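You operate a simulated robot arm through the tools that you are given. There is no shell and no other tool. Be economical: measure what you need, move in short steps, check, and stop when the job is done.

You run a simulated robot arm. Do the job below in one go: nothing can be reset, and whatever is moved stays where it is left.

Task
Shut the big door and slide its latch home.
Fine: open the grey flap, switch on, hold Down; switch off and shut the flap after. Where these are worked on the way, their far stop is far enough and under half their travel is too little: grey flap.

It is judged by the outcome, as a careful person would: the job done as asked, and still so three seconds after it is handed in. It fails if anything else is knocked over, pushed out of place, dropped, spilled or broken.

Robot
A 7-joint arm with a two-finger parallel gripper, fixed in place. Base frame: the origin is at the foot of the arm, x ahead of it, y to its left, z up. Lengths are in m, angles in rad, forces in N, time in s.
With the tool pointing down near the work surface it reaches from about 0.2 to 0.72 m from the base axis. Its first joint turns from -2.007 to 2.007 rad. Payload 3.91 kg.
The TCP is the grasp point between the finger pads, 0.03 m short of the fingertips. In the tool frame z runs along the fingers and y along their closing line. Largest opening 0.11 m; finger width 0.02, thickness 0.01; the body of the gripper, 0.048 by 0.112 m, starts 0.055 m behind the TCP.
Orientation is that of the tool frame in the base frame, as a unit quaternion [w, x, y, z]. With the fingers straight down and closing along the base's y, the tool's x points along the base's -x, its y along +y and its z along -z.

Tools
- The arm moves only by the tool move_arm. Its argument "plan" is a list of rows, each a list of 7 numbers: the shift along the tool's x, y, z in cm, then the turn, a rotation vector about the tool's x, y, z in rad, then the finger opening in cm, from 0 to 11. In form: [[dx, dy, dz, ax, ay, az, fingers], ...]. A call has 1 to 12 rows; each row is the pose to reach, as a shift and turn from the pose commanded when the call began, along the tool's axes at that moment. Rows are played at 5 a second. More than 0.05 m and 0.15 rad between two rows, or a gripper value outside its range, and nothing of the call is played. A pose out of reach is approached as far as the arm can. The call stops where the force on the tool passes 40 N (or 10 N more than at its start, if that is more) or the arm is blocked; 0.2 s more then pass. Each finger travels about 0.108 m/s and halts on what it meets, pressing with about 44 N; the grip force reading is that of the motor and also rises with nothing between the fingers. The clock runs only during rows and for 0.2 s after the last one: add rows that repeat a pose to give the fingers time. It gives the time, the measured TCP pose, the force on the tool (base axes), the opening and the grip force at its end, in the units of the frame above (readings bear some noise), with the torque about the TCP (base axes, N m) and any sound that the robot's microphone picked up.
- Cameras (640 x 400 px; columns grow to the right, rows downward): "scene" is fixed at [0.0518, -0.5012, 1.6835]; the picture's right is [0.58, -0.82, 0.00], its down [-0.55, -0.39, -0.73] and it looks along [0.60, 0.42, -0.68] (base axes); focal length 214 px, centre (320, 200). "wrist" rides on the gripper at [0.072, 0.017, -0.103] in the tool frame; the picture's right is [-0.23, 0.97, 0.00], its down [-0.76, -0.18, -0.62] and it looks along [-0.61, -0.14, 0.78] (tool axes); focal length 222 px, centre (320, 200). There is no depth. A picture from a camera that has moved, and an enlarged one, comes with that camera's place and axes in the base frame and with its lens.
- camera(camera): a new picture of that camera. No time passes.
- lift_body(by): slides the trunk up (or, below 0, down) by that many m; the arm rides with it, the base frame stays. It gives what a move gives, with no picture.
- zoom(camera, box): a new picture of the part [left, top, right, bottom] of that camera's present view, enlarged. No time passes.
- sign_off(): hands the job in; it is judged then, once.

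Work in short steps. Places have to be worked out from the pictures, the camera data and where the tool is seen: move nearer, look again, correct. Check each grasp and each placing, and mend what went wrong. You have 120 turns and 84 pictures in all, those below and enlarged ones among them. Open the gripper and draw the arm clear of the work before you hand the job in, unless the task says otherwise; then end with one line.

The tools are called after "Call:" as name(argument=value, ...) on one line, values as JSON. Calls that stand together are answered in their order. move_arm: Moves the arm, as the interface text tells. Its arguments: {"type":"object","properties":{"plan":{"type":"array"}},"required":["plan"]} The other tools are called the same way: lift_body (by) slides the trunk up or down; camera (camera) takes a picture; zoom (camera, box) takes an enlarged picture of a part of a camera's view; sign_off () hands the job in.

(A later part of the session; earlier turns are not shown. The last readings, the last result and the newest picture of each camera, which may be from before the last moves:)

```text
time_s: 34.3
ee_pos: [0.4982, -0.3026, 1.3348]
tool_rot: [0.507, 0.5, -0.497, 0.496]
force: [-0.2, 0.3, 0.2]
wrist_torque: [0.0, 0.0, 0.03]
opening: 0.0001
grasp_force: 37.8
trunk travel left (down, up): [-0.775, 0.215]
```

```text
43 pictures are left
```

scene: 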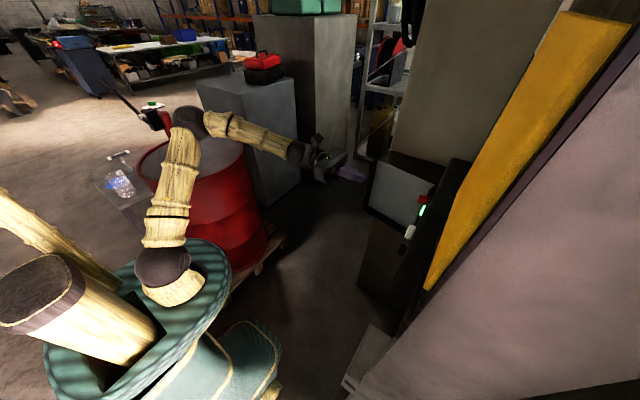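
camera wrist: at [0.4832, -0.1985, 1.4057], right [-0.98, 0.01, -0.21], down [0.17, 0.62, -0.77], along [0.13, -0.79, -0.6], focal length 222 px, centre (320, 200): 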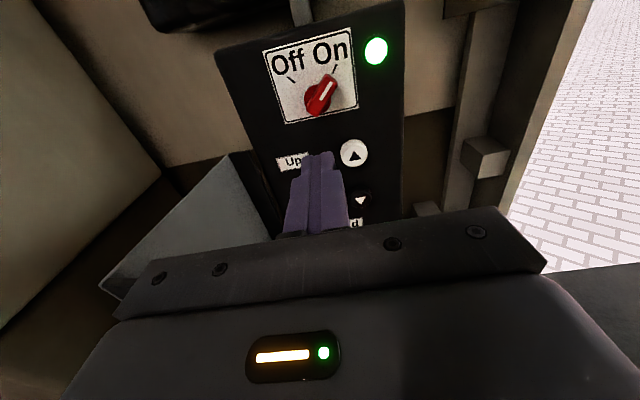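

The Down button works out at about (0.463,-0.49,1.17). I move closed fingertips to in front of it, short of touching.

Call:
move_arm(plan=[[-4, 2, 0, 0, 0, 0, 0], [-8, 3.5, 0, 0, 0, 0, 0], [-12, 3.5, 0, 0, 0, 0, 0], [-16, 3.5, 2, 0, 0, 0, 0], [-16.5, 3.5, 6, 0, 0, 0, 0], [-16.5, 3.5, 10, 0, 0, 0, 0]])

Call:
camera(camera="wrist")

Call:
zoom(camera="scene", box=[340, 140, 460, 300])

```text
time_s: 35.7
ee_pos: [0.4623, -0.405, 1.1703]
tool_rot: [0.506, 0.5, -0.497, 0.496]
force: [-1.1, 0.0, -0.4]
wrist_torque: [-0.03, -0.04, 0.0]
opening: 0.0
grasp_force: 37.1
trunk travel left (down, up): [-0.775, 0.215]
```

```text
42 pictures are left
camera wrist: at [0.446, -0.3008, 1.2416], right [-0.98, 0.01, -0.22], down [0.17, 0.62, -0.77], along [0.13, -0.79, -0.61], focal length 222 px, centre (320, 200)
```

wrist: 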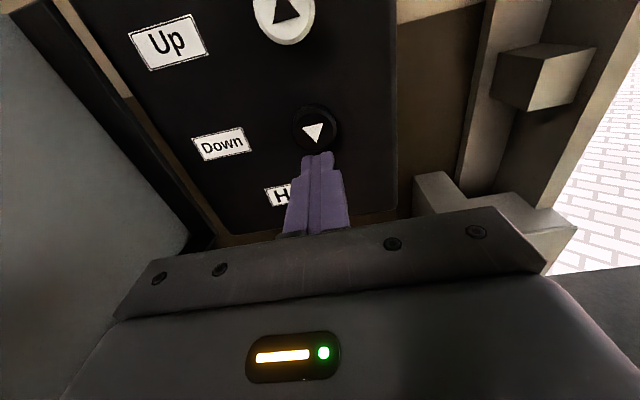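

```text
2.50 times, centred on (400, 220) of scene
camera zoom: at [0.0518, -0.5012, 1.6835], right [0.58, -0.82, 0.0], down [-0.55, -0.39, -0.73], along [0.6, 0.42, -0.68], focal length 536 px, centre (120, 150)
```

zoom: 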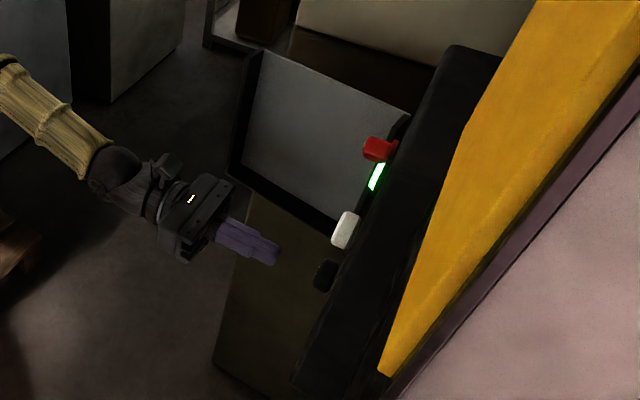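

Fingers are dead on the button. I advance slowly until I feel it.

Call:
move_arm(plan=[[0.4, 0, 2.5, 0, 0, 0, 0], [0.4, 0, 3.5, 0, 0, 0, 0], [0.4, 0, 4, 0, 0, 0, 0], [0.4, 0, 4.3, 0, 0, 0, 0], [0.4, 0, 4.6, 0, 0, 0, 0]])

```text
time_s: 36.9
ee_pos: [0.4606, -0.4489, 1.1744]
tool_rot: [0.506, 0.499, -0.498, 0.496]
force: [-1.0, 0.0, 0.4]
wrist_torque: [0.01, 0.02, -0.02]
opening: 0.0
grasp_force: 37.9
trunk travel left (down, up): [-0.775, 0.215]
```

No contact yet (tips at about y=-0.48). Continuing in small steps.

Call:
move_arm(plan=[[0, 0, 0.4, 0, 0, 0, 0], [0, 0, 0.8, 0, 0, 0, 0], [0, 0, 1.1, 0, 0, 0, 0], [0, 0, 1.4, 0, 0, 0, 0]])

Call:
zoom(camera="scene", box=[340, 140, 460, 300])

```text
time_s: 37.9
ee_pos: [0.4615, -0.4567, 1.1738]
tool_rot: [0.506, 0.5, -0.498, 0.496]
force: [-6.9, 28.0, -5.5]
wrist_torque: [0.29, -0.09, -0.16]
opening: 0.0
grasp_force: 37.9
trunk travel left (down, up): [-0.775, 0.215]
heard: click
```

```text
2.50 times, centred on (400, 220) of scene
camera zoom: at [0.0518, -0.5012, 1.6835], right [0.58, -0.82, 0.0], down [-0.55, -0.39, -0.73], along [0.6, 0.42, -0.68], focal length 536 px, centre (120, 150)
```

zoom: 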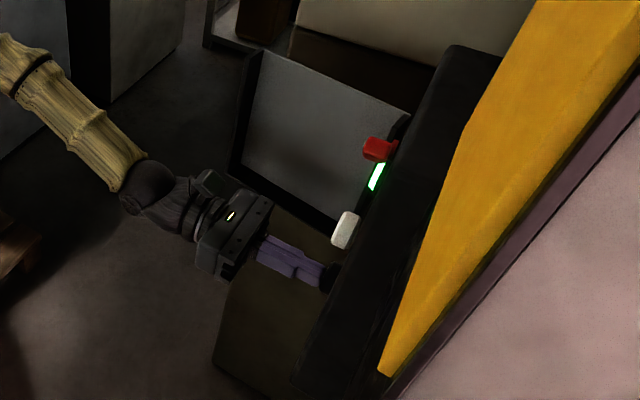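

It clicked, with 28 N on the button. I hold it and watch the door.

Call:
move_arm(plan=[[0, 0, 0, 0, 0, 0, 0], [0, 0, 0, 0, 0, 0, 0], [0, 0, 0, 0, 0, 0, 0], [0, 0, 0, 0, 0, 0, 0], [0, 0, 0, 0, 0, 0, 0], [0, 0, 0, 0, 0, 0, 0], [0, 0, 0, 0, 0, 0, 0], [0, 0, 0, 0, 0, 0, 0], [0, 0, 0, 0, 0, 0, 0], [0, 0, 0, 0, 0, 0, 0], [0, 0, 0, 0, 0, 0, 0], [0, 0, 0, 0, 0, 0, 0]])

Call:
camera(camera="scene")

```text
time_s: 40.5
ee_pos: [0.4611, -0.4593, 1.1763]
tool_rot: [0.507, 0.499, -0.498, 0.497]
force: [-4.5, 32.9, -12.4]
wrist_torque: [0.53, -0.04, -0.11]
opening: 0.0
grasp_force: 37.6
trunk travel left (down, up): [-0.775, 0.215]
```

```text
39 pictures are left
```

scene: 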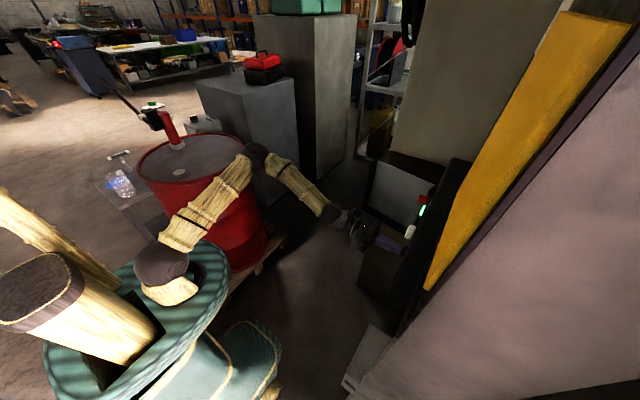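

The scene camera hardly sees the opening; the wrist view may show the door edge.

Call:
camera(camera="wrist")

```text
38 pictures are left
camera wrist: at [0.4453, -0.3543, 1.2467], right [-0.98, 0.01, -0.22], down [0.17, 0.62, -0.77], along [0.13, -0.79, -0.6], focal length 222 px, centre (320, 200)
```

wrist: 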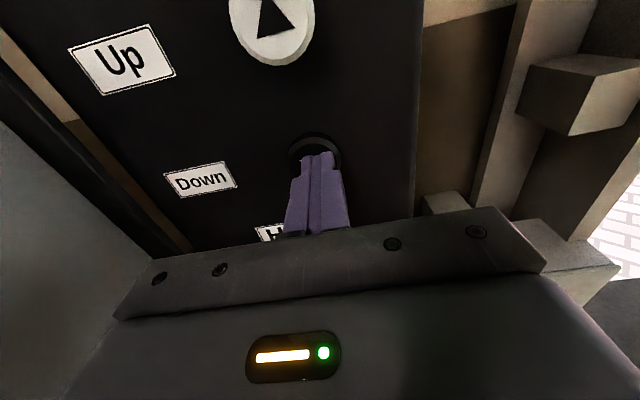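

The button is held in. I keep holding for several more seconds.

Call:
move_arm(plan=[[0, 0, 0, 0, 0, 0, 0], [0, 0, 0, 0, 0, 0, 0], [0, 0, 0, 0, 0, 0, 0], [0, 0, 0, 0, 0, 0, 0], [0, 0, 0, 0, 0, 0, 0], [0, 0, 0, 0, 0, 0, 0], [0, 0, 0, 0, 0, 0, 0], [0, 0, 0, 0, 0, 0, 0], [0, 0, 0, 0, 0, 0, 0], [0, 0, 0, 0, 0, 0, 0], [0, 0, 0, 0, 0, 0, 0], [0, 0, 0, 0, 0, 0, 0]])

Call:
move_arm(plan=[[0, 0, 0, 0, 0, 0, 0], [0, 0, 0, 0, 0, 0, 0], [0, 0, 0, 0, 0, 0, 0], [0, 0, 0, 0, 0, 0, 0], [0, 0, 0, 0, 0, 0, 0], [0, 0, 0, 0, 0, 0, 0], [0, 0, 0, 0, 0, 0, 0], [0, 0, 0, 0, 0, 0, 0], [0, 0, 0, 0, 0, 0, 0], [0, 0, 0, 0, 0, 0, 0], [0, 0, 0, 0, 0, 0, 0], [0, 0, 0, 0, 0, 0, 0]])

Call:
camera(camera="wrist")

Call:
camera(camera="scene")

```text
time_s: 43.1
ee_pos: [0.4612, -0.4573, 1.1761]
tool_rot: [0.507, 0.499, -0.496, 0.497]
force: [1.5, 34.9, -9.5]
wrist_torque: [0.46, -0.16, 0.04]
opening: 0.0
grasp_force: 37.7
trunk travel left (down, up): [-0.775, 0.215]
```

```text
time_s: 45.7
ee_pos: [0.4606, -0.459, 1.1761]
tool_rot: [0.507, 0.499, -0.497, 0.497]
force: [0.6, 30.4, -5.9]
wrist_torque: [0.33, 0.0, 0.04]
opening: 0.0
grasp_force: 38.2
trunk travel left (down, up): [-0.775, 0.215]
```

```text
37 pictures are left
camera wrist: at [0.4455, -0.3541, 1.2471], right [-0.98, 0.01, -0.22], down [0.17, 0.62, -0.77], along [0.13, -0.79, -0.6], focal length 222 px, centre (320, 200)
```

wrist: 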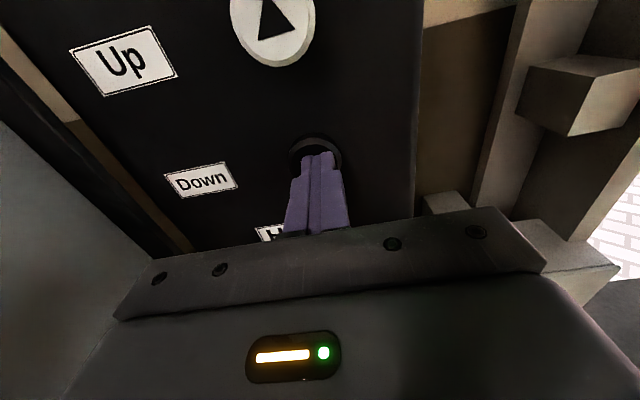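

```text
36 pictures are left
```

scene: 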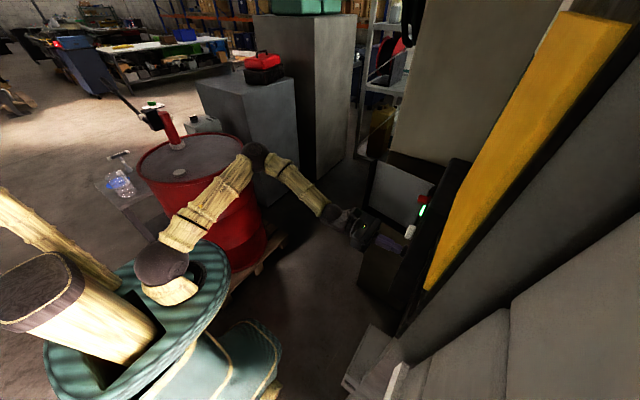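

The door is descending (grey panels at right of the scene view). I keep holding.

Call:
move_arm(plan=[[0, 0, 0, 0, 0, 0, 0], [0, 0, 0, 0, 0, 0, 0], [0, 0, 0, 0, 0, 0, 0], [0, 0, 0, 0, 0, 0, 0], [0, 0, 0, 0, 0, 0, 0], [0, 0, 0, 0, 0, 0, 0], [0, 0, 0, 0, 0, 0, 0], [0, 0, 0, 0, 0, 0, 0], [0, 0, 0, 0, 0, 0, 0], [0, 0, 0, 0, 0, 0, 0], [0, 0, 0, 0, 0, 0, 0], [0, 0, 0, 0, 0, 0, 0]])

Call:
move_arm(plan=[[0, 0, 0, 0, 0, 0, 0], [0, 0, 0, 0, 0, 0, 0], [0, 0, 0, 0, 0, 0, 0], [0, 0, 0, 0, 0, 0, 0], [0, 0, 0, 0, 0, 0, 0], [0, 0, 0, 0, 0, 0, 0], [0, 0, 0, 0, 0, 0, 0], [0, 0, 0, 0, 0, 0, 0], [0, 0, 0, 0, 0, 0, 0], [0, 0, 0, 0, 0, 0, 0], [0, 0, 0, 0, 0, 0, 0], [0, 0, 0, 0, 0, 0, 0]])

Call:
camera(camera="scene")

```text
time_s: 48.3
ee_pos: [0.4612, -0.4597, 1.1759]
tool_rot: [0.507, 0.499, -0.497, 0.497]
force: [1.6, 32.3, -4.0]
wrist_torque: [0.35, 0.0, 0.07]
opening: 0.0
grasp_force: 37.8
trunk travel left (down, up): [-0.775, 0.215]
```

```text
time_s: 50.9
ee_pos: [0.4619, -0.4591, 1.1758]
tool_rot: [0.506, 0.499, -0.497, 0.497]
force: [1.8, 30.9, -3.2]
wrist_torque: [0.28, -0.02, 0.08]
opening: 0.0001
grasp_force: 37.4
trunk travel left (down, up): [-0.775, 0.215]
```

```text
35 pictures are left
```

scene: 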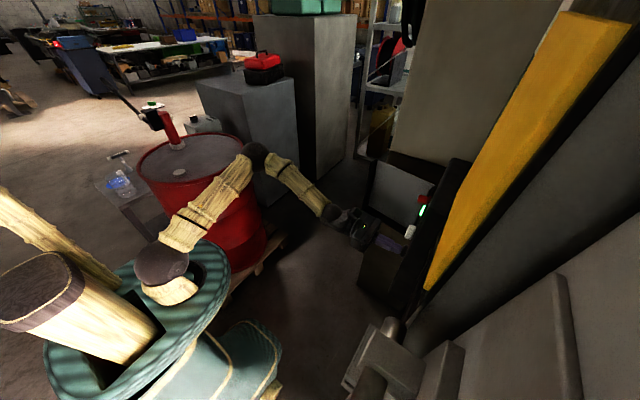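

The door-mounted latch has come into view. I keep holding until motion stops.

Call:
move_arm(plan=[[0, 0, 0, 0, 0, 0, 0], [0, 0, 0, 0, 0, 0, 0], [0, 0, 0, 0, 0, 0, 0], [0, 0, 0, 0, 0, 0, 0], [0, 0, 0, 0, 0, 0, 0], [0, 0, 0, 0, 0, 0, 0], [0, 0, 0, 0, 0, 0, 0], [0, 0, 0, 0, 0, 0, 0], [0, 0, 0, 0, 0, 0, 0], [0, 0, 0, 0, 0, 0, 0], [0, 0, 0, 0, 0, 0, 0], [0, 0, 0, 0, 0, 0, 0]])

Call:
camera(camera="scene")

Call:
camera(camera="wrist")

```text
time_s: 53.5
ee_pos: [0.4616, -0.4586, 1.1758]
tool_rot: [0.507, 0.499, -0.497, 0.497]
force: [2.6, 31.5, -2.6]
wrist_torque: [0.26, 0.0, 0.09]
opening: 0.0001
grasp_force: 37.8
trunk travel left (down, up): [-0.775, 0.215]
```

```text
34 pictures are left
```

scene: 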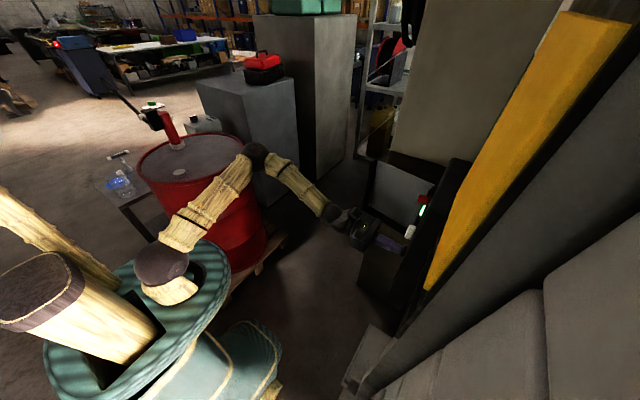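

```text
33 pictures are left
camera wrist: at [0.4455, -0.3541, 1.2472], right [-0.98, 0.01, -0.22], down [0.17, 0.62, -0.77], along [0.13, -0.79, -0.6], focal length 222 px, centre (320, 200)
```

wrist: 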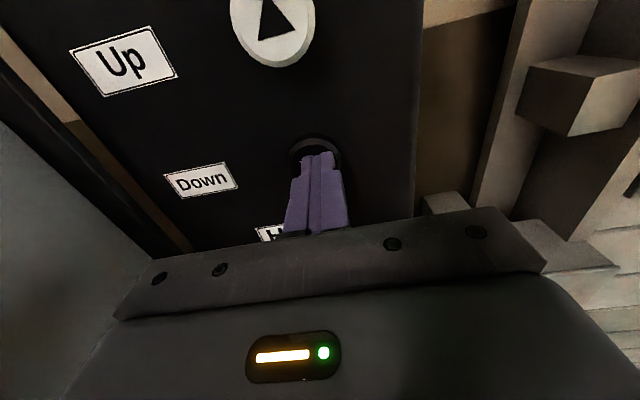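

Still moving. I keep holding.

Call:
move_arm(plan=[[0, 0, 0, 0, 0, 0, 0], [0, 0, 0, 0, 0, 0, 0], [0, 0, 0, 0, 0, 0, 0], [0, 0, 0, 0, 0, 0, 0], [0, 0, 0, 0, 0, 0, 0], [0, 0, 0, 0, 0, 0, 0], [0, 0, 0, 0, 0, 0, 0], [0, 0, 0, 0, 0, 0, 0], [0, 0, 0, 0, 0, 0, 0], [0, 0, 0, 0, 0, 0, 0], [0, 0, 0, 0, 0, 0, 0], [0, 0, 0, 0, 0, 0, 0]])

Call:
move_arm(plan=[[0, 0, 0, 0, 0, 0, 0], [0, 0, 0, 0, 0, 0, 0], [0, 0, 0, 0, 0, 0, 0], [0, 0, 0, 0, 0, 0, 0], [0, 0, 0, 0, 0, 0, 0], [0, 0, 0, 0, 0, 0, 0], [0, 0, 0, 0, 0, 0, 0], [0, 0, 0, 0, 0, 0, 0], [0, 0, 0, 0, 0, 0, 0], [0, 0, 0, 0, 0, 0, 0], [0, 0, 0, 0, 0, 0, 0], [0, 0, 0, 0, 0, 0, 0]])

Call:
camera(camera="scene")

```text
time_s: 56.1
ee_pos: [0.4603, -0.4582, 1.176]
tool_rot: [0.507, 0.499, -0.497, 0.497]
force: [2.5, 31.2, -2.7]
wrist_torque: [0.22, 0.0, 0.08]
opening: 0.0
grasp_force: 37.5
trunk travel left (down, up): [-0.775, 0.215]
```

```text
time_s: 58.7
ee_pos: [0.46, -0.4575, 1.1757]
tool_rot: [0.506, 0.499, -0.497, 0.497]
force: [2.2, 31.1, -1.8]
wrist_torque: [0.19, -0.02, 0.1]
opening: 0.0
grasp_force: 37.7
trunk travel left (down, up): [-0.775, 0.215]
```

```text
32 pictures are left
```

scene: 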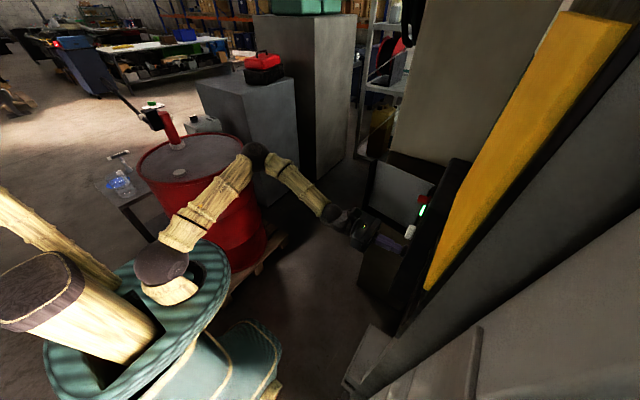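

Call:
move_arm(plan=[[0, 0, 0, 0, 0, 0, 0], [0, 0, 0, 0, 0, 0, 0], [0, 0, 0, 0, 0, 0, 0], [0, 0, 0, 0, 0, 0, 0], [0, 0, 0, 0, 0, 0, 0], [0, 0, 0, 0, 0, 0, 0], [0, 0, 0, 0, 0, 0, 0], [0, 0, 0, 0, 0, 0, 0], [0, 0, 0, 0, 0, 0, 0], [0, 0, 0, 0, 0, 0, 0], [0, 0, 0, 0, 0, 0, 0], [0, 0, 0, 0, 0, 0, 0]])

Call:
move_arm(plan=[[0, 0, 0, 0, 0, 0, 0], [0, 0, 0, 0, 0, 0, 0], [0, 0, 0, 0, 0, 0, 0], [0, 0, 0, 0, 0, 0, 0], [0, 0, 0, 0, 0, 0, 0], [0, 0, 0, 0, 0, 0, 0], [0, 0, 0, 0, 0, 0, 0], [0, 0, 0, 0, 0, 0, 0], [0, 0, 0, 0, 0, 0, 0], [0, 0, 0, 0, 0, 0, 0], [0, 0, 0, 0, 0, 0, 0], [0, 0, 0, 0, 0, 0, 0]])

Call:
camera(camera="scene")

```text
time_s: 61.3
ee_pos: [0.4606, -0.4584, 1.1769]
tool_rot: [0.507, 0.499, -0.497, 0.497]
force: [2.2, 31.8, -1.5]
wrist_torque: [0.19, 0.01, 0.1]
opening: 0.0001
grasp_force: 37.6
trunk travel left (down, up): [-0.775, 0.215]
```

```text
time_s: 63.9
ee_pos: [0.4616, -0.4578, 1.1757]
tool_rot: [0.506, 0.499, -0.497, 0.497]
force: [1.8, 31.0, -0.1]
wrist_torque: [0.21, 0.0, 0.1]
opening: 0.0
grasp_force: 37.6
trunk travel left (down, up): [-0.775, 0.215]
```

```text
31 pictures are left
```

scene: 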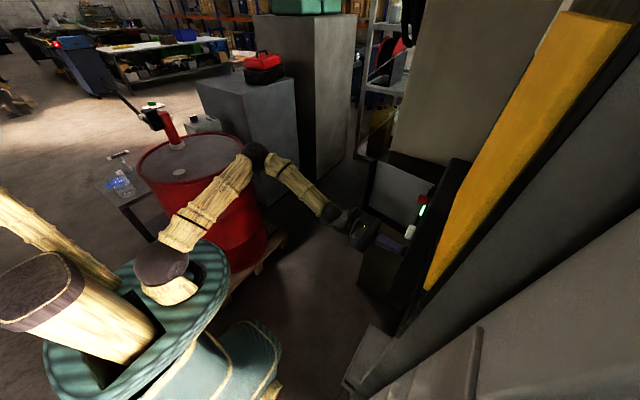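

No change since 58.7 s, so the door has stopped at the bottom. I release the button, back off toward lower x, and look at the latch.

Call:
move_arm(plan=[[0, 0, -3, 0, 0, 0, 0], [0, 0, -7, 0, 0, 0, 0], [0, 0, -11, 0, 0, 0, 0], [0, 4, -14, 0, 0, 0, 0], [0, 8, -15, 0, 0, 0, 0], [0, 12, -15, 0, 0, 0, 0]])

Call:
camera(camera="wrist")

```text
time_s: 65.3
ee_pos: [0.3406, -0.3122, 1.1735]
tool_rot: [0.505, 0.5, -0.499, 0.497]
force: [0.3, 0.0, -0.5]
wrist_torque: [-0.01, -0.03, -0.04]
opening: 0.0
grasp_force: 37.6
trunk travel left (down, up): [-0.775, 0.215]
```

```text
30 pictures are left
camera wrist: at [0.3245, -0.208, 1.2458], right [-0.98, 0.01, -0.22], down [0.17, 0.62, -0.77], along [0.13, -0.79, -0.61], focal length 222 px, centre (320, 200)
```

wrist: 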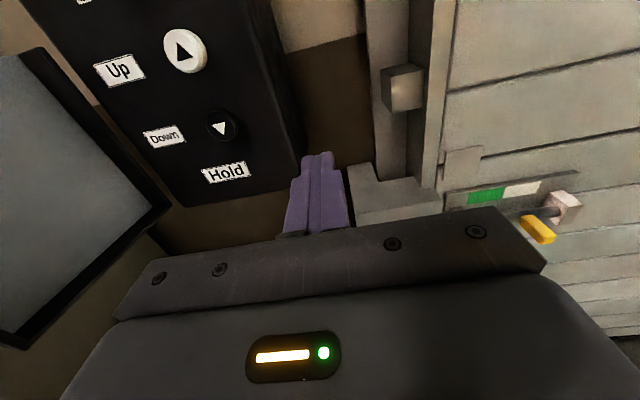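

The door is down. The latch (yellow handle, green/white plate) is lower at about x≈0, z≈0.86, and its keeper is on the post at left. I move over for a closer look at the alignment before switching off.

Call:
move_arm(plan=[[0, 4, 0, 0, 0, 0, 0], [0, 8, 0, 0, 0, 0, 0], [0, 12, 0, 0, 0, 0, 0], [0, 16, 0, 0, 0, 0, 0], [0, 20, 0, 0, 0, 0, 0]])

Call:
lift_body(by=-0.12)

Call:
camera(camera="wrist")

Call:
camera(camera="scene")

```text
time_s: 66.5
ee_pos: [0.2484, -0.4136, 1.159]
tool_rot: [0.506, 0.499, -0.5, 0.495]
force: [-0.6, 0.2, -1.0]
wrist_torque: [0.02, 0.01, 0.0]
opening: 0.0
grasp_force: 37.4
out of reach, approached as far as the arm can: row 1, 2, 3, 4, 5
trunk travel left (down, up): [-0.775, 0.215]
```

```text
time_s: 68.0
ee_pos: [0.248, -0.4129, 1.0386]
tool_rot: [0.506, 0.499, -0.499, 0.496]
force: [-0.3, -0.7, -0.4]
wrist_torque: [0.01, -0.02, 0.03]
opening: 0.0
grasp_force: 37.7
trunk travel left (down, up): [-0.655, 0.335]
```

```text
29 pictures are left
camera wrist: at [0.233, -0.3072, 1.1101], right [-0.98, 0.01, -0.22], down [0.18, 0.62, -0.77], along [0.13, -0.79, -0.6], focal length 222 px, centre (320, 200)
```

wrist: 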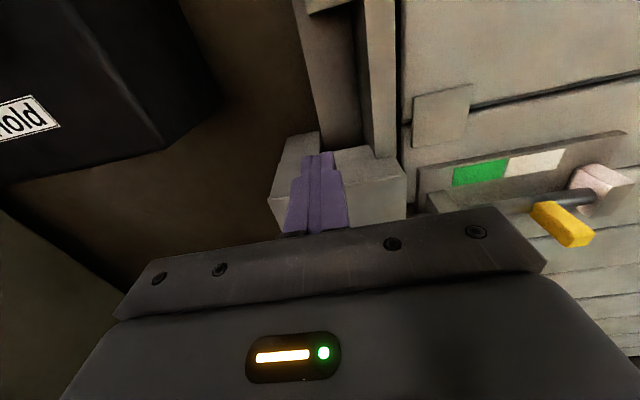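

```text
28 pictures are left
```

scene: 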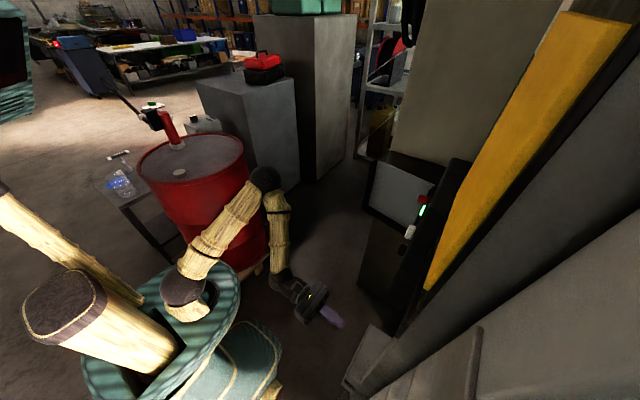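

The bolt lies in line with the keeper and the door is at its stop. I go back to switch off and shut the flap first.

Call:
move_arm(plan=[[0, -2, -4, 0, 0, 0, 0], [0, -5, -7, 0, 0, 0, 0], [0, -9, -10, 0, 0, 0, 0], [0, -13, -11, 0, 0, 0, 0]])

Call:
lift_body(by=0.12)

```text
time_s: 69.0
ee_pos: [0.3807, -0.3014, 1.0352]
tool_rot: [0.506, 0.499, -0.498, 0.496]
force: [0.8, 0.0, -0.7]
wrist_torque: [0.0, -0.03, -0.04]
opening: 0.0002
grasp_force: 37.6
out of reach, approached as far as the arm can: row 1
trunk travel left (down, up): [-0.655, 0.335]
```

```text
time_s: 70.5
ee_pos: [0.3814, -0.3033, 1.1561]
tool_rot: [0.506, 0.499, -0.498, 0.496]
force: [0.0, 0.3, -0.6]
wrist_torque: [0.0, -0.03, -0.03]
opening: 0.0001
grasp_force: 37.8
trunk travel left (down, up): [-0.775, 0.215]
```

Moving back to the knob with roll +0.70 to match the On position.

Call:
move_arm(plan=[[3, -3, 0, 0, 0, 0, 1], [6, -6, 0, 0, 0, 0.1, 2], [9, -9, 0, 0, 0, 0.2, 4], [12, -11.9, 0, 0, 0, 0.3, 5], [15, -11.9, 0, 0, 0, 0.4, 5], [17.8, -11.9, 1, 0, 0, 0.5, 5], [17.8, -11.9, 4, 0, 0, 0.6, 5], [17.8, -11.9, 8, 0, 0, 0.7, 5], [17.8, -11.9, 10, 0, 0, 0.7, 5]])

Call:
camera(camera="wrist")

```text
time_s: 72.5
ee_pos: [0.4998, -0.4026, 1.3345]
tool_rot: [0.305, 0.297, -0.64, 0.64]
force: [-0.1, -0.5, 1.0]
wrist_torque: [0.0, 0.01, 0.03]
opening: 0.0502
grasp_force: 0.1
trunk travel left (down, up): [-0.775, 0.215]
```

```text
27 pictures are left
camera wrist: at [0.4414, -0.2975, 1.3777], right [-0.61, 0.0, -0.8], down [0.63, 0.62, -0.48], along [0.49, -0.79, -0.37], focal length 222 px, centre (320, 200)
```

wrist: 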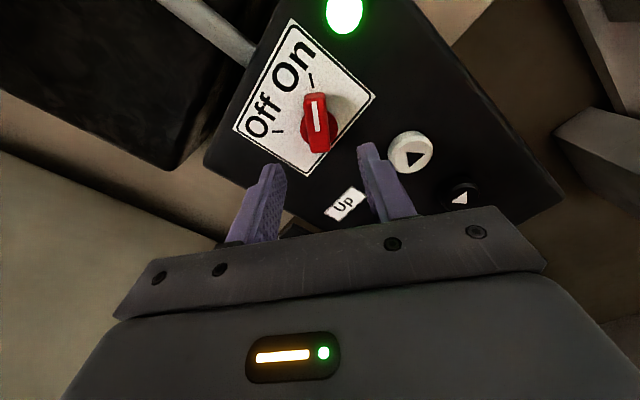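

Aligned. I advance, grip the knob, and turn it back to Off.

Call:
move_arm(plan=[[0, 0, 3, 0, 0, 0, 5], [0, 0, 5, 0, 0, 0, 5], [0, 0, 5.9, 0, 0, 0, 5], [0, 0, 5.9, 0, 0, 0, 3], [0, 0, 5.9, 0, 0, 0, 1.5], [0, 0, 5.9, 0, 0, 0, 1]])

Call:
move_arm(plan=[[0, 0, 0, 0, 0, -0.12, 1], [0, 0, 0, 0, 0, -0.25, 1], [0, 0, 0, 0, 0, -0.38, 1], [0, 0, 0, 0, 0, -0.51, 1], [0, 0, 0, 0, 0, -0.64, 1], [0, 0, 0, 0, 0, -0.77, 1], [0, 0, 0, 0, 0, -0.9, 1], [0, 0, 0, 0, 0, -1.03, 1], [0, 0, 0, 0, 0, -1.16, 1], [0, 0, 0, 0, 0, -1.29, 1], [0, 0, 0, 0, 0, -1.42, 1]])

Call:
camera(camera="wrist")

```text
time_s: 73.9
ee_pos: [0.5016, -0.4609, 1.3342]
tool_rot: [0.306, 0.299, -0.639, 0.64]
force: [5.6, 0.1, 2.8]
wrist_torque: [0.02, -0.03, 0.52]
opening: 0.0179
grasp_force: 44.9
trunk travel left (down, up): [-0.775, 0.215]
```

```text
time_s: 76.3
ee_pos: [0.4984, -0.4605, 1.335]
tool_rot: [0.649, 0.643, -0.29, 0.286]
force: [-2.5, 2.3, 0.7]
wrist_torque: [-0.18, 0.01, 1.2]
opening: 0.0181
grasp_force: 45.2
trunk travel left (down, up): [-0.775, 0.215]
```

```text
26 pictures are left
camera wrist: at [0.5359, -0.3575, 1.3977], right [-0.88, 0.01, 0.48], down [-0.37, 0.62, -0.69], along [-0.31, -0.78, -0.54], focal length 222 px, centre (320, 200)
```

wrist: 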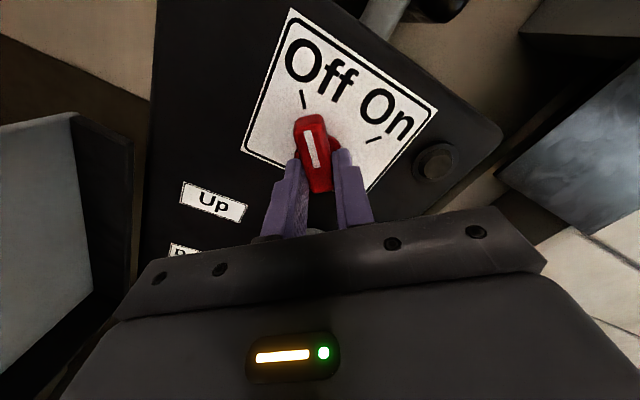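

The lamp is out and the knob is at Off. I release, back off and roll level.

Call:
move_arm(plan=[[0, 0, 0, 0, 0, 0, 3], [0, 0, 0, 0, 0, 0, 5], [0, 0, -4, 0, 0, 0, 5], [0, 0, -8, 0, 0, 0.1, 6], [0, 0, -12, 0, 0, 0.24, 7], [0, 0, -16, 0, 0, 0.38, 8], [0, 0, -20, 0, 0, 0.52, 10], [0, 0, -23, 0, 0, 0.66, 10], [0, 0, -23, 0, 0, 0.72, 10]])

Call:
move_arm(plan=[[-2, -4, 0, 0, 0, 0, 10], [-4, -8, 0, 0, 0, 0, 10], [-6, -12, 0, 0, 0, 0, 10], [-7, -15, 0, 0, 0, 0, 10], [-7, -17.2, 0, 0, 0, 0, 10]])

Call:
camera(camera="wrist")

```text
time_s: 78.3
ee_pos: [0.5018, -0.231, 1.3318]
tool_rot: [0.506, 0.499, -0.499, 0.496]
force: [0.2, 0.4, 0.3]
wrist_torque: [0.03, 0.0, 0.0]
opening: 0.0999
grasp_force: 0.1
trunk travel left (down, up): [-0.775, 0.215]
```

```text
time_s: 79.5
ee_pos: [0.6735, -0.2333, 1.2593]
tool_rot: [0.507, 0.499, -0.499, 0.495]
force: [-0.5, -0.2, 0.1]
wrist_torque: [0.02, -0.02, -0.03]
opening: 0.1
grasp_force: 0.0
trunk travel left (down, up): [-0.775, 0.215]
```

```text
25 pictures are left
camera wrist: at [0.6586, -0.1294, 1.3309], right [-0.98, 0.01, -0.22], down [0.17, 0.62, -0.77], along [0.13, -0.79, -0.61], focal length 222 px, centre (320, 200)
```

wrist: 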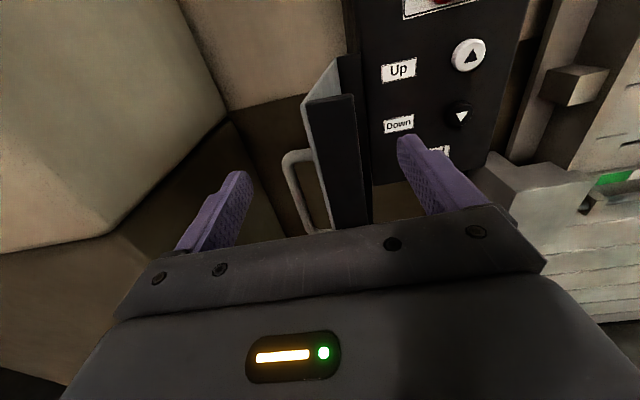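

The flap's edge and handle sit nicely between the open fingers. I advance and sweep toward −x so the outer finger carries the flap.

Call:
move_arm(plan=[[0, 0, 3.5, 0, 0, 0, 10], [0, 0, 6.5, 0, 0, 0, 10], [0, 2.2, 6.5, 0, 0, 0, 10], [0, 4.4, 6.5, 0, 0, 0, 10], [0, 6.6, 6.5, 0, 0, 0, 10], [0, 8.8, 6.5, 0, 0, 0, 10], [0, 11, 6.5, 0, 0, 0, 10], [0, 13.2, 6.5, 0, 0, 0, 10], [0, 15.4, 6.5, 0, 0, 0, 10], [0, 17.6, 6.5, 0, 0, 0, 10], [0, 19.8, 6.5, 0, 0, 0, 10]])

Call:
camera(camera="wrist")

Call:
zoom(camera="scene", box=[300, 100, 490, 320])

```text
time_s: 81.9
ee_pos: [0.4743, -0.2954, 1.2623]
tool_rot: [0.506, 0.499, -0.498, 0.496]
force: [-0.4, 0.0, -0.1]
wrist_torque: [0.0, 0.03, 0.01]
opening: 0.1001
grasp_force: 0.0
trunk travel left (down, up): [-0.775, 0.215]
```

```text
24 pictures are left
camera wrist: at [0.46, -0.1909, 1.3346], right [-0.98, 0.01, -0.22], down [0.17, 0.62, -0.77], along [0.13, -0.79, -0.6], focal length 222 px, centre (320, 200)
```

wrist: 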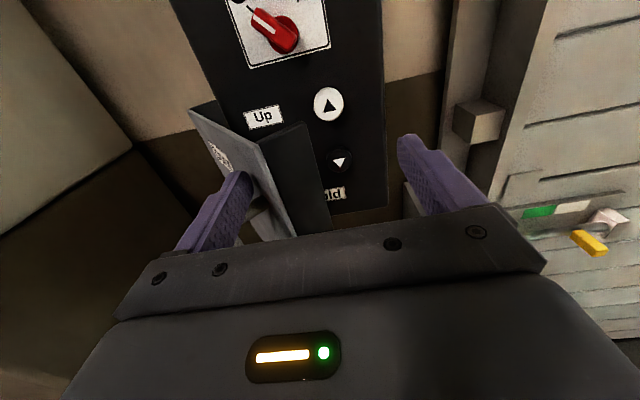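

```text
1.82 times, centred on (395, 210) of scene
camera zoom: at [0.0518, -0.5012, 1.6835], right [0.58, -0.82, 0.0], down [-0.55, -0.39, -0.73], along [0.6, 0.42, -0.68], focal length 390 px, centre (184, 182)
```

zoom: 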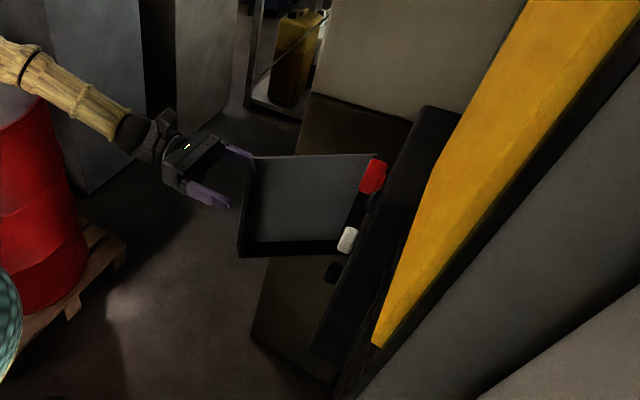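

The flap is down to about 65°. I continue sweeping −x while moving in toward the wall.

Call:
move_arm(plan=[[0, 2, 1, 0, 0, 0, 10], [0, 4, 2.5, 0, 0, 0, 10], [0, 6, 4.5, 0, 0, 0, 10], [0, 7.5, 6.5, 0, 0, 0, 10], [0, 8.5, 8, 0, 0, 0, 10]])

Call:
camera(camera="wrist")

```text
time_s: 83.1
ee_pos: [0.3886, -0.3761, 1.2636]
tool_rot: [0.506, 0.499, -0.499, 0.496]
force: [0.3, 0.5, -0.7]
wrist_torque: [0.03, 0.04, 0.01]
opening: 0.0998
grasp_force: 0.0
trunk travel left (down, up): [-0.775, 0.215]
```

```text
22 pictures are left
camera wrist: at [0.3733, -0.2723, 1.3358], right [-0.98, 0.01, -0.22], down [0.17, 0.62, -0.77], along [0.13, -0.79, -0.61], focal length 222 px, centre (320, 200)
```

wrist: 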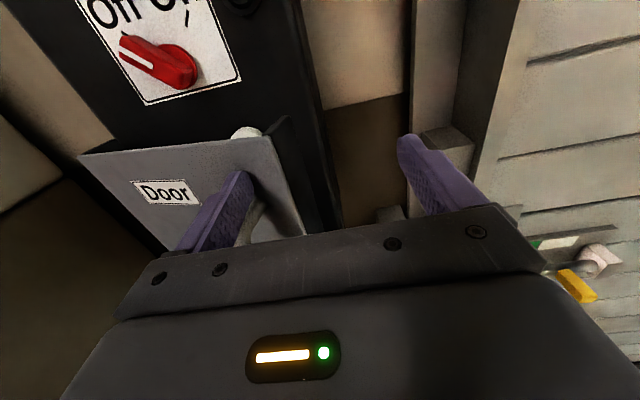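

The flap is nearly closed (about 25°). I back off, close the fingers and push it shut from the front, above the handle.

Call:
move_arm(plan=[[0, 0, -4, 0, 0, 0, 8], [0.5, -2, -6, 0, 0, 0, 4], [0.5, -5, -6, 0, 0, 0, 0], [0.5, -6, -6, 0, 0, 0, 0], [0.5, -6, -2, 0, 0, 0, 0], [0.5, -6, 0, 0, 0, 0, 0], [0.5, -6, 1.5, 0, 0, 0, 0], [0.5, -6, 3, 0, 0, 0, 0], [0.5, -6, 4.5, 0, 0, 0, 0]])

Call:
zoom(camera="scene", box=[340, 140, 460, 300])

```text
time_s: 85.1
ee_pos: [0.4481, -0.4218, 1.2687]
tool_rot: [0.507, 0.499, -0.499, 0.495]
force: [-0.4, -0.8, 0.7]
wrist_torque: [0.0, 0.03, 0.01]
opening: 0.0
grasp_force: 37.7
trunk travel left (down, up): [-0.775, 0.215]
```

```text
2.50 times, centred on (400, 220) of scene
camera zoom: at [0.0518, -0.5012, 1.6835], right [0.58, -0.82, 0.0], down [-0.55, -0.39, -0.73], along [0.6, 0.42, -0.68], focal length 536 px, centre (120, 150)
```

zoom: 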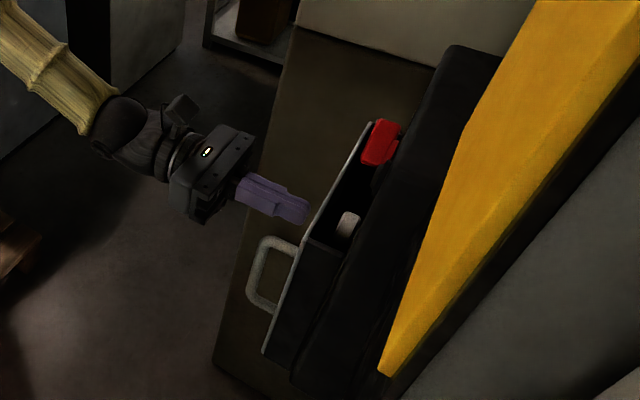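

It is almost shut; pressing on until it seats.

Call:
move_arm(plan=[[0, 0, 0.7, 0, 0, 0, 0], [0, 0, 1.2, 0, 0, 0, 0], [0, 0, 1.6, 0, 0, 0, 0], [0, 0, 2, 0, 0, 0, 0], [0, 0, 2.4, 0, 0, 0, 0], [0, 0, 2.7, 0, 0, 0, 0]])

Call:
zoom(camera="scene", box=[340, 140, 460, 300])

```text
time_s: 86.0
ee_pos: [0.4482, -0.4299, 1.2688]
tool_rot: [0.505, 0.5, -0.498, 0.497]
force: [-8.1, 37.8, 4.5]
wrist_torque: [0.15, 0.17, -0.21]
opening: 0.0
grasp_force: 38.1
trunk travel left (down, up): [-0.775, 0.215]
stopped in row 4: the force on the tool passed its limit at 44 N (the readings are from after the stop); the commanded pose is now the measured one
```

```text
2.50 times, centred on (400, 220) of scene
camera zoom: at [0.0518, -0.5012, 1.6835], right [0.58, -0.82, 0.0], down [-0.55, -0.39, -0.73], along [0.6, 0.42, -0.68], focal length 536 px, centre (120, 150)
```

zoom: 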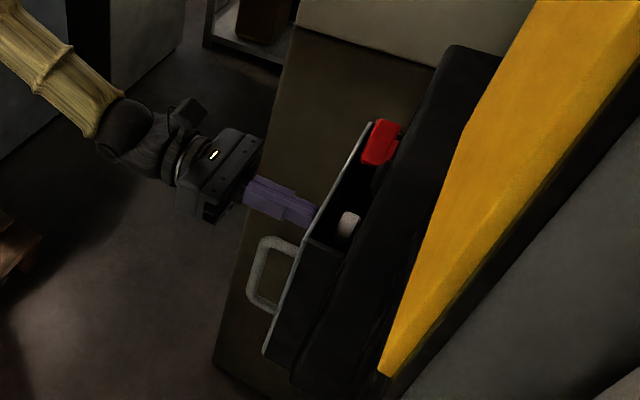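

The flap is shut: tips at y≈-0.46, the original closed plane. Now the latch. I retreat and lower the trunk, then move along to lower x for a close look at it.

Call:
move_arm(plan=[[0, 0, -4, 0, 0, 0, 0], [0, 0, -8, 0, 0, 0, 0], [0, 0, -10, 0, 0, 0, 0]])

Call:
lift_body(by=-0.2)

Call:
move_arm(plan=[[0, 4, 2, 0, 0, 0, 0], [0, 8, 4, 0, 0, 0, 0], [0, 12, 6, 0, 0, 0, 0], [0, 16, 8.5, 0, 0, 0, 0], [0, 20, 10.5, 0, 0, 0, 0], [0, 24, 11.5, 0, 0, 0, 0], [0, 28, 12.5, 0, 0, 0, 0], [0, 32, 13.5, 0, 0, 0, 0]])

Call:
camera(camera="wrist")

```text
time_s: 86.8
ee_pos: [0.4496, -0.3363, 1.267]
tool_rot: [0.506, 0.5, -0.499, 0.495]
force: [-0.6, 0.2, 0.3]
wrist_torque: [-0.05, 0.02, 0.03]
opening: 0.0002
grasp_force: 37.4
trunk travel left (down, up): [-0.775, 0.215]
```

```text
time_s: 89.0
ee_pos: [0.4501, -0.3382, 1.069]
tool_rot: [0.505, 0.501, -0.499, 0.495]
force: [-0.2, -0.5, -0.2]
wrist_torque: [-0.02, 0.02, 0.05]
opening: 0.0001
grasp_force: 37.6
trunk travel left (down, up): [-0.575, 0.415]
```

```text
time_s: 91.0
ee_pos: [0.1808, -0.4602, 1.0724]
tool_rot: [0.489, 0.529, -0.464, 0.515]
force: [0.0, 0.0, -0.8]
wrist_torque: [0.02, 0.01, 0.0]
opening: 0.0
grasp_force: 37.6
out of reach, approached as far as the arm can: row 8
trunk travel left (down, up): [-0.575, 0.415]
stopped in row 8: the arm was blocked; the commanded pose is now the measured one
```

```text
19 pictures are left
camera wrist: at [0.1571, -0.3583, 1.1441], right [-0.98, -0.09, -0.19], down [0.09, 0.63, -0.77], along [0.19, -0.77, -0.61], focal length 222 px, centre (320, 200)
```

wrist: 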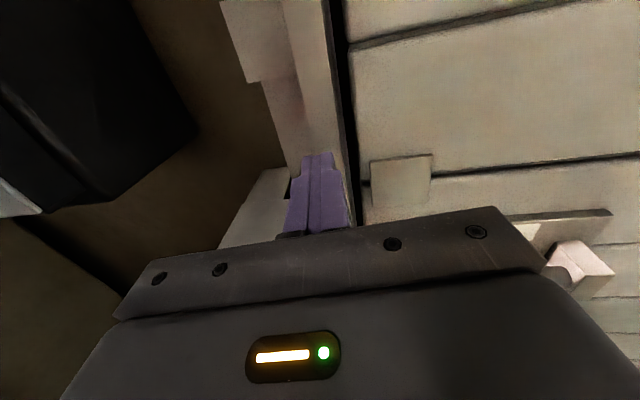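

The arm is at a joint limit with this pose. A downward tool suits this spot better, so I pitch the fingers down while drawing back from the door.

Call:
move_arm(plan=[[0, -1, -2, 0, -0.13, 0, 0], [0, -2, -4, 0, -0.26, 0, 0], [0, -2, -6, 0, -0.39, 0, 0], [0, -2, -8, 0, -0.52, 0, 0], [0, -2, -10, 0, -0.65, 0, 0], [0, -2, -11, 0, -0.78, 0, 0], [0, -2, -12, 0, -0.91, 0, 0], [0, -2, -12, 0, -1.04, 0, 0], [0, -2, -12, 0, -1.17, 0, 0], [0, -2, -12, 0, -1.3, 0, 0], [0, -2, -12, 0, -1.43, 0, 0], [0, -2, -12, 0, -1.56, 0, 0]])

```text
time_s: 93.6
ee_pos: [0.1911, -0.339, 1.0708]
tool_rot: [0.02, 0.739, -0.673, -0.008]
force: [-0.2, -0.1, 0.5]
wrist_torque: [0.01, 0.0, -0.03]
opening: 0.0
grasp_force: 37.6
trunk travel left (down, up): [-0.575, 0.415]
```

Now yaw the tool so the camera swings to the −x/+y side.

Call:
move_arm(plan=[[0, 0, 0, 0, 0, 0.14, 0], [0, 0, 0, 0, 0, 0.28, 0], [0, 0, 0, 0, 0, 0.42, 0], [0, 0, 0, 0, 0, 0.56, 0], [0, 0, 0, 0, 0, 0.7, 0], [0, 0, 0, 0, 0, 0.84, 0], [0, 0, 0, 0, 0, 0.98, 0], [0, 0, 0, 0, 0, 1.12, 0], [0, 0, 0, 0, 0, 1.26, 0], [0, 0, 0, 0, 0, 1.4, 0], [0, 0, 0, 0, 0, 1.54, 0], [0, 0, 0, 0, 0, 1.66, 0]])

Call:
move_arm(plan=[[1.5, 0, 0, 0, 0, 0.14, 0], [3, 0, 0, 0, 0, 0.28, 0], [5, 0, 0, 0, 0, 0.42, 0], [8, 0, 0, 0, 0, 0.56, 0], [11, 0, 0, 0, 0, 0.7, 0], [14, 0, 0, 0, 0, 0.84, 0], [17, 0, 0, 0, 0, 0.98, 0], [19, 0, 0, 0, 0, 1.12, 0]])

Call:
camera(camera="wrist")

```text
time_s: 96.2
ee_pos: [0.1892, -0.3393, 1.0704]
tool_rot: [-0.018, -0.001, 1.0, -0.011]
force: [-0.3, -0.1, -0.1]
wrist_torque: [-0.01, 0.0, -0.02]
opening: 0.0
grasp_force: 38.0
trunk travel left (down, up): [-0.575, 0.415]
```

```text
time_s: 98.0
ee_pos: [0.0003, -0.3403, 1.0788]
tool_rot: [-0.009, 0.531, 0.847, -0.019]
force: [0.6, 0.0, 0.4]
wrist_torque: [-0.03, 0.02, 0.0]
opening: 0.0
grasp_force: 37.6
trunk travel left (down, up): [-0.575, 0.415]
```

```text
18 pictures are left
camera wrist: at [-0.0127, -0.2647, 1.1799], right [0.97, 0.22, -0.04], down [0.2, -0.75, 0.63], along [0.11, -0.63, -0.77], focal length 222 px, centre (320, 200)
```

wrist: 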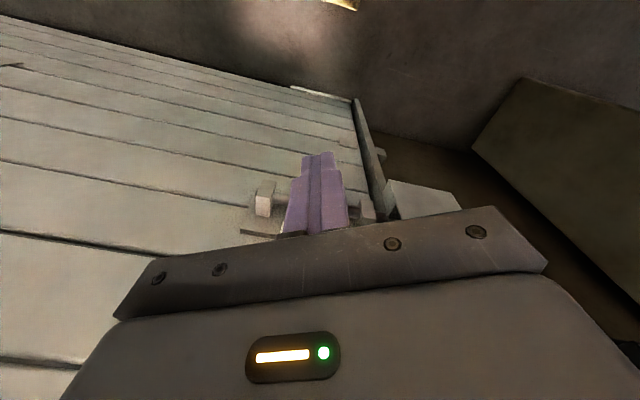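

The latch is just under the fingers. I shift −x by 10 cm to see it past the fingers.

Call:
move_arm(plan=[[1.5, -3, 0, 0, 0, 0, 0], [3, -6, 0, 0, 0, 0, 0], [4.4, -9, 0, 0, 0, 0, 0]])

Call:
camera(camera="wrist")

```text
time_s: 98.8
ee_pos: [-0.0999, -0.3405, 1.0815]
tool_rot: [-0.01, 0.529, 0.848, -0.019]
force: [0.1, -0.1, 0.0]
wrist_torque: [-0.02, 0.02, -0.04]
opening: 0.0001
grasp_force: 37.7
trunk travel left (down, up): [-0.575, 0.415]
```

```text
17 pictures are left
camera wrist: at [-0.1128, -0.2657, 1.1834], right [0.97, 0.22, -0.04], down [0.2, -0.75, 0.63], along [0.11, -0.62, -0.77], focal length 222 px, centre (320, 200)
```

wrist: 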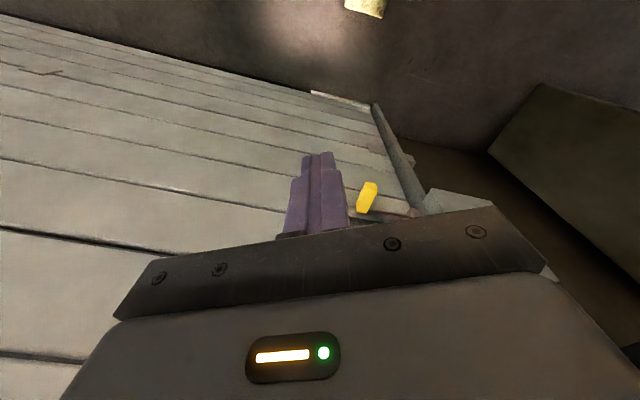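

The yellow handle triangulates to about (0.008,-0.483,0.882). Enlarging to see its shape and the bolt.

Call:
zoom(camera="wrist", box=[330, 140, 450, 230])

```text
4.44 times, centred on (390, 185) of wrist
camera zoom: at [-0.1128, -0.2657, 1.1834], right [0.97, 0.22, -0.04], down [0.2, -0.75, 0.63], along [0.11, -0.62, -0.77], focal length 987 px, centre (9, 267)
```

zoom: 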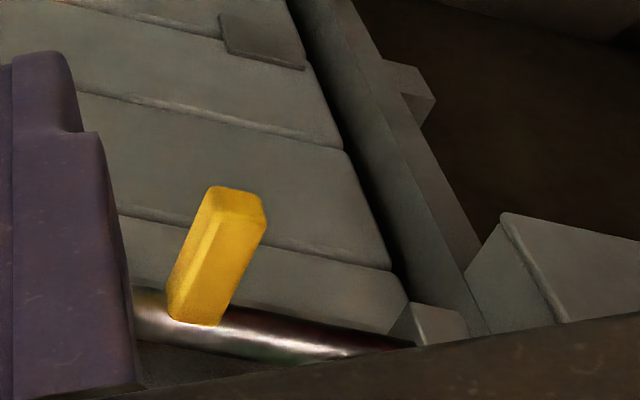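

The handle juts along +y from the rod (y −0.51 to −0.46) at x≈0.008, z≈0.88. I bring the closed fingers down on its −x side at (−0.03,−0.468), stopping just above first.

Call:
move_arm(plan=[[-4, 0.2, 0, 0, 0, 0, 0], [-8, 0.4, 0, 0, 0, 0, 0], [-12, 0.6, 0, 0, 0, 0, 0], [-14.5, 0.7, 0, 0, 0, 0, 0], [-14.5, 0.9, 4, 0, 0, 0, 0], [-14.5, 1.1, 8, 0, 0, 0, 0], [-14.5, 1.2, 12, 0, 0, 0, 0]])

Call:
camera(camera="wrist")

```text
time_s: 100.4
ee_pos: [-0.0301, -0.4666, 0.9623]
tool_rot: [-0.01, 0.53, 0.848, -0.02]
force: [0.5, -0.2, -0.1]
wrist_torque: [0.0, -0.03, 0.03]
opening: 0.0001
grasp_force: 37.9
trunk travel left (down, up): [-0.575, 0.415]
```

```text
15 pictures are left
camera wrist: at [-0.0424, -0.3925, 1.0637], right [0.97, 0.22, -0.04], down [0.2, -0.75, 0.63], along [0.11, -0.62, -0.77], focal length 222 px, centre (320, 200)
```

wrist: 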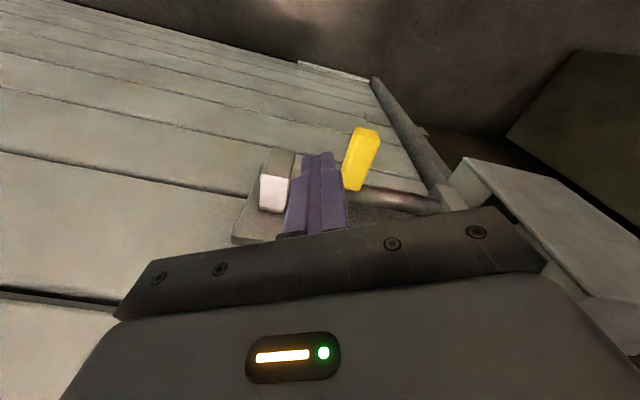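

The position checks out; the fingers fit between the rear block and the handle. I go down 7 cm and push gently toward +x.

Call:
move_arm(plan=[[0, 0.1, 4, 0, 0, 0, 0], [0, 0.3, 7, 0, 0, 0, 0], [-0.9, 2.1, 7, 0, 0, 0, 0], [-1.8, 3.9, 7, 0, 0, 0, 0], [-2.6, 5.7, 7, 0, 0, 0, 0], [-3.5, 7.5, 7, 0, 0, 0, 0]])

Call:
camera(camera="wrist")

```text
time_s: 102.0
ee_pos: [0.0397, -0.4671, 0.8887]
tool_rot: [-0.015, 0.536, 0.844, -0.022]
force: [-24.4, 7.7, -0.2]
wrist_torque: [-0.01, -0.06, -0.01]
opening: 0.0
grasp_force: 37.1
trunk travel left (down, up): [-0.575, 0.415]
stopped in row 6: the force on the tool passed its limit at 45 N (the readings are from after the stop); the commanded pose is now the measured one
```

```text
14 pictures are left
camera wrist: at [0.0286, -0.3926, 0.9909], right [0.98, 0.21, -0.05], down [0.2, -0.75, 0.63], along [0.09, -0.63, -0.77], focal length 222 px, centre (320, 200)
```

wrist: 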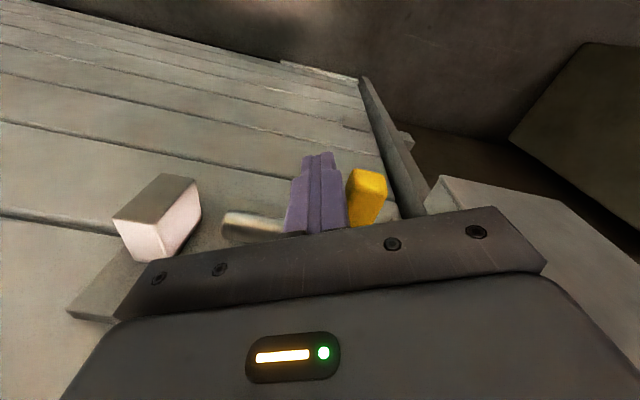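

The bolt moved about 5.5 cm before resistance. I push again to see whether that is the end stop.

Call:
move_arm(plan=[[-0.2, 0.45, 0, 0, 0, 0, 0], [-0.45, 0.9, 0, 0, 0, 0, 0], [-0.65, 1.35, 0, 0, 0, 0, 0], [-0.9, 1.8, 0, 0, 0, 0, 0], [-1.3, 2.7, 0, 0, 0, 0, 0]])

```text
time_s: 102.3
ee_pos: [0.0397, -0.4676, 0.8909]
tool_rot: [-0.019, 0.535, 0.844, -0.024]
force: [-25.1, 7.8, 1.5]
wrist_torque: [-0.07, -0.07, 0.06]
opening: 0.0
grasp_force: 37.5
trunk travel left (down, up): [-0.575, 0.415]
stopped in row 1: the force on the tool passed its limit at 47 N (the readings are from after the stop); the commanded pose is now the measured one
```

Firm resistance. I back off, rise and look at whether the bolt is actually in the keeper.

Call:
move_arm(plan=[[0.5, -1, 0, 0, 0, 0, 0], [0.9, -1.8, 0, 0, 0, 0, 0], [1, -2, -4, 0, 0, 0, 0], [3, -2, -8, 0, 0, 0, 0], [7, -2, -8, 0, 0, 0, 0], [10, -2, -8, 0, 0, 0, 0]])

Call:
camera(camera="wrist")

```text
time_s: 103.7
ee_pos: [-0.0141, -0.3854, 0.9702]
tool_rot: [-0.017, 0.534, 0.845, -0.024]
force: [0.1, 0.0, -0.3]
wrist_torque: [0.02, 0.0, -0.01]
opening: 0.0002
grasp_force: 37.7
trunk travel left (down, up): [-0.575, 0.415]
```

```text
13 pictures are left
camera wrist: at [-0.0239, -0.3101, 1.0723], right [0.98, 0.21, -0.06], down [0.2, -0.75, 0.63], along [0.09, -0.63, -0.78], focal length 222 px, centre (320, 200)
```

wrist: 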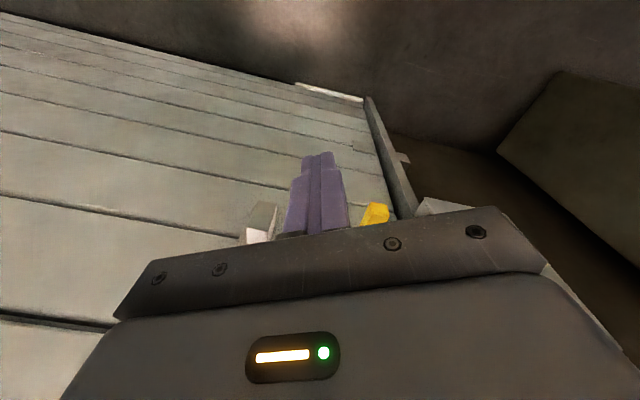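

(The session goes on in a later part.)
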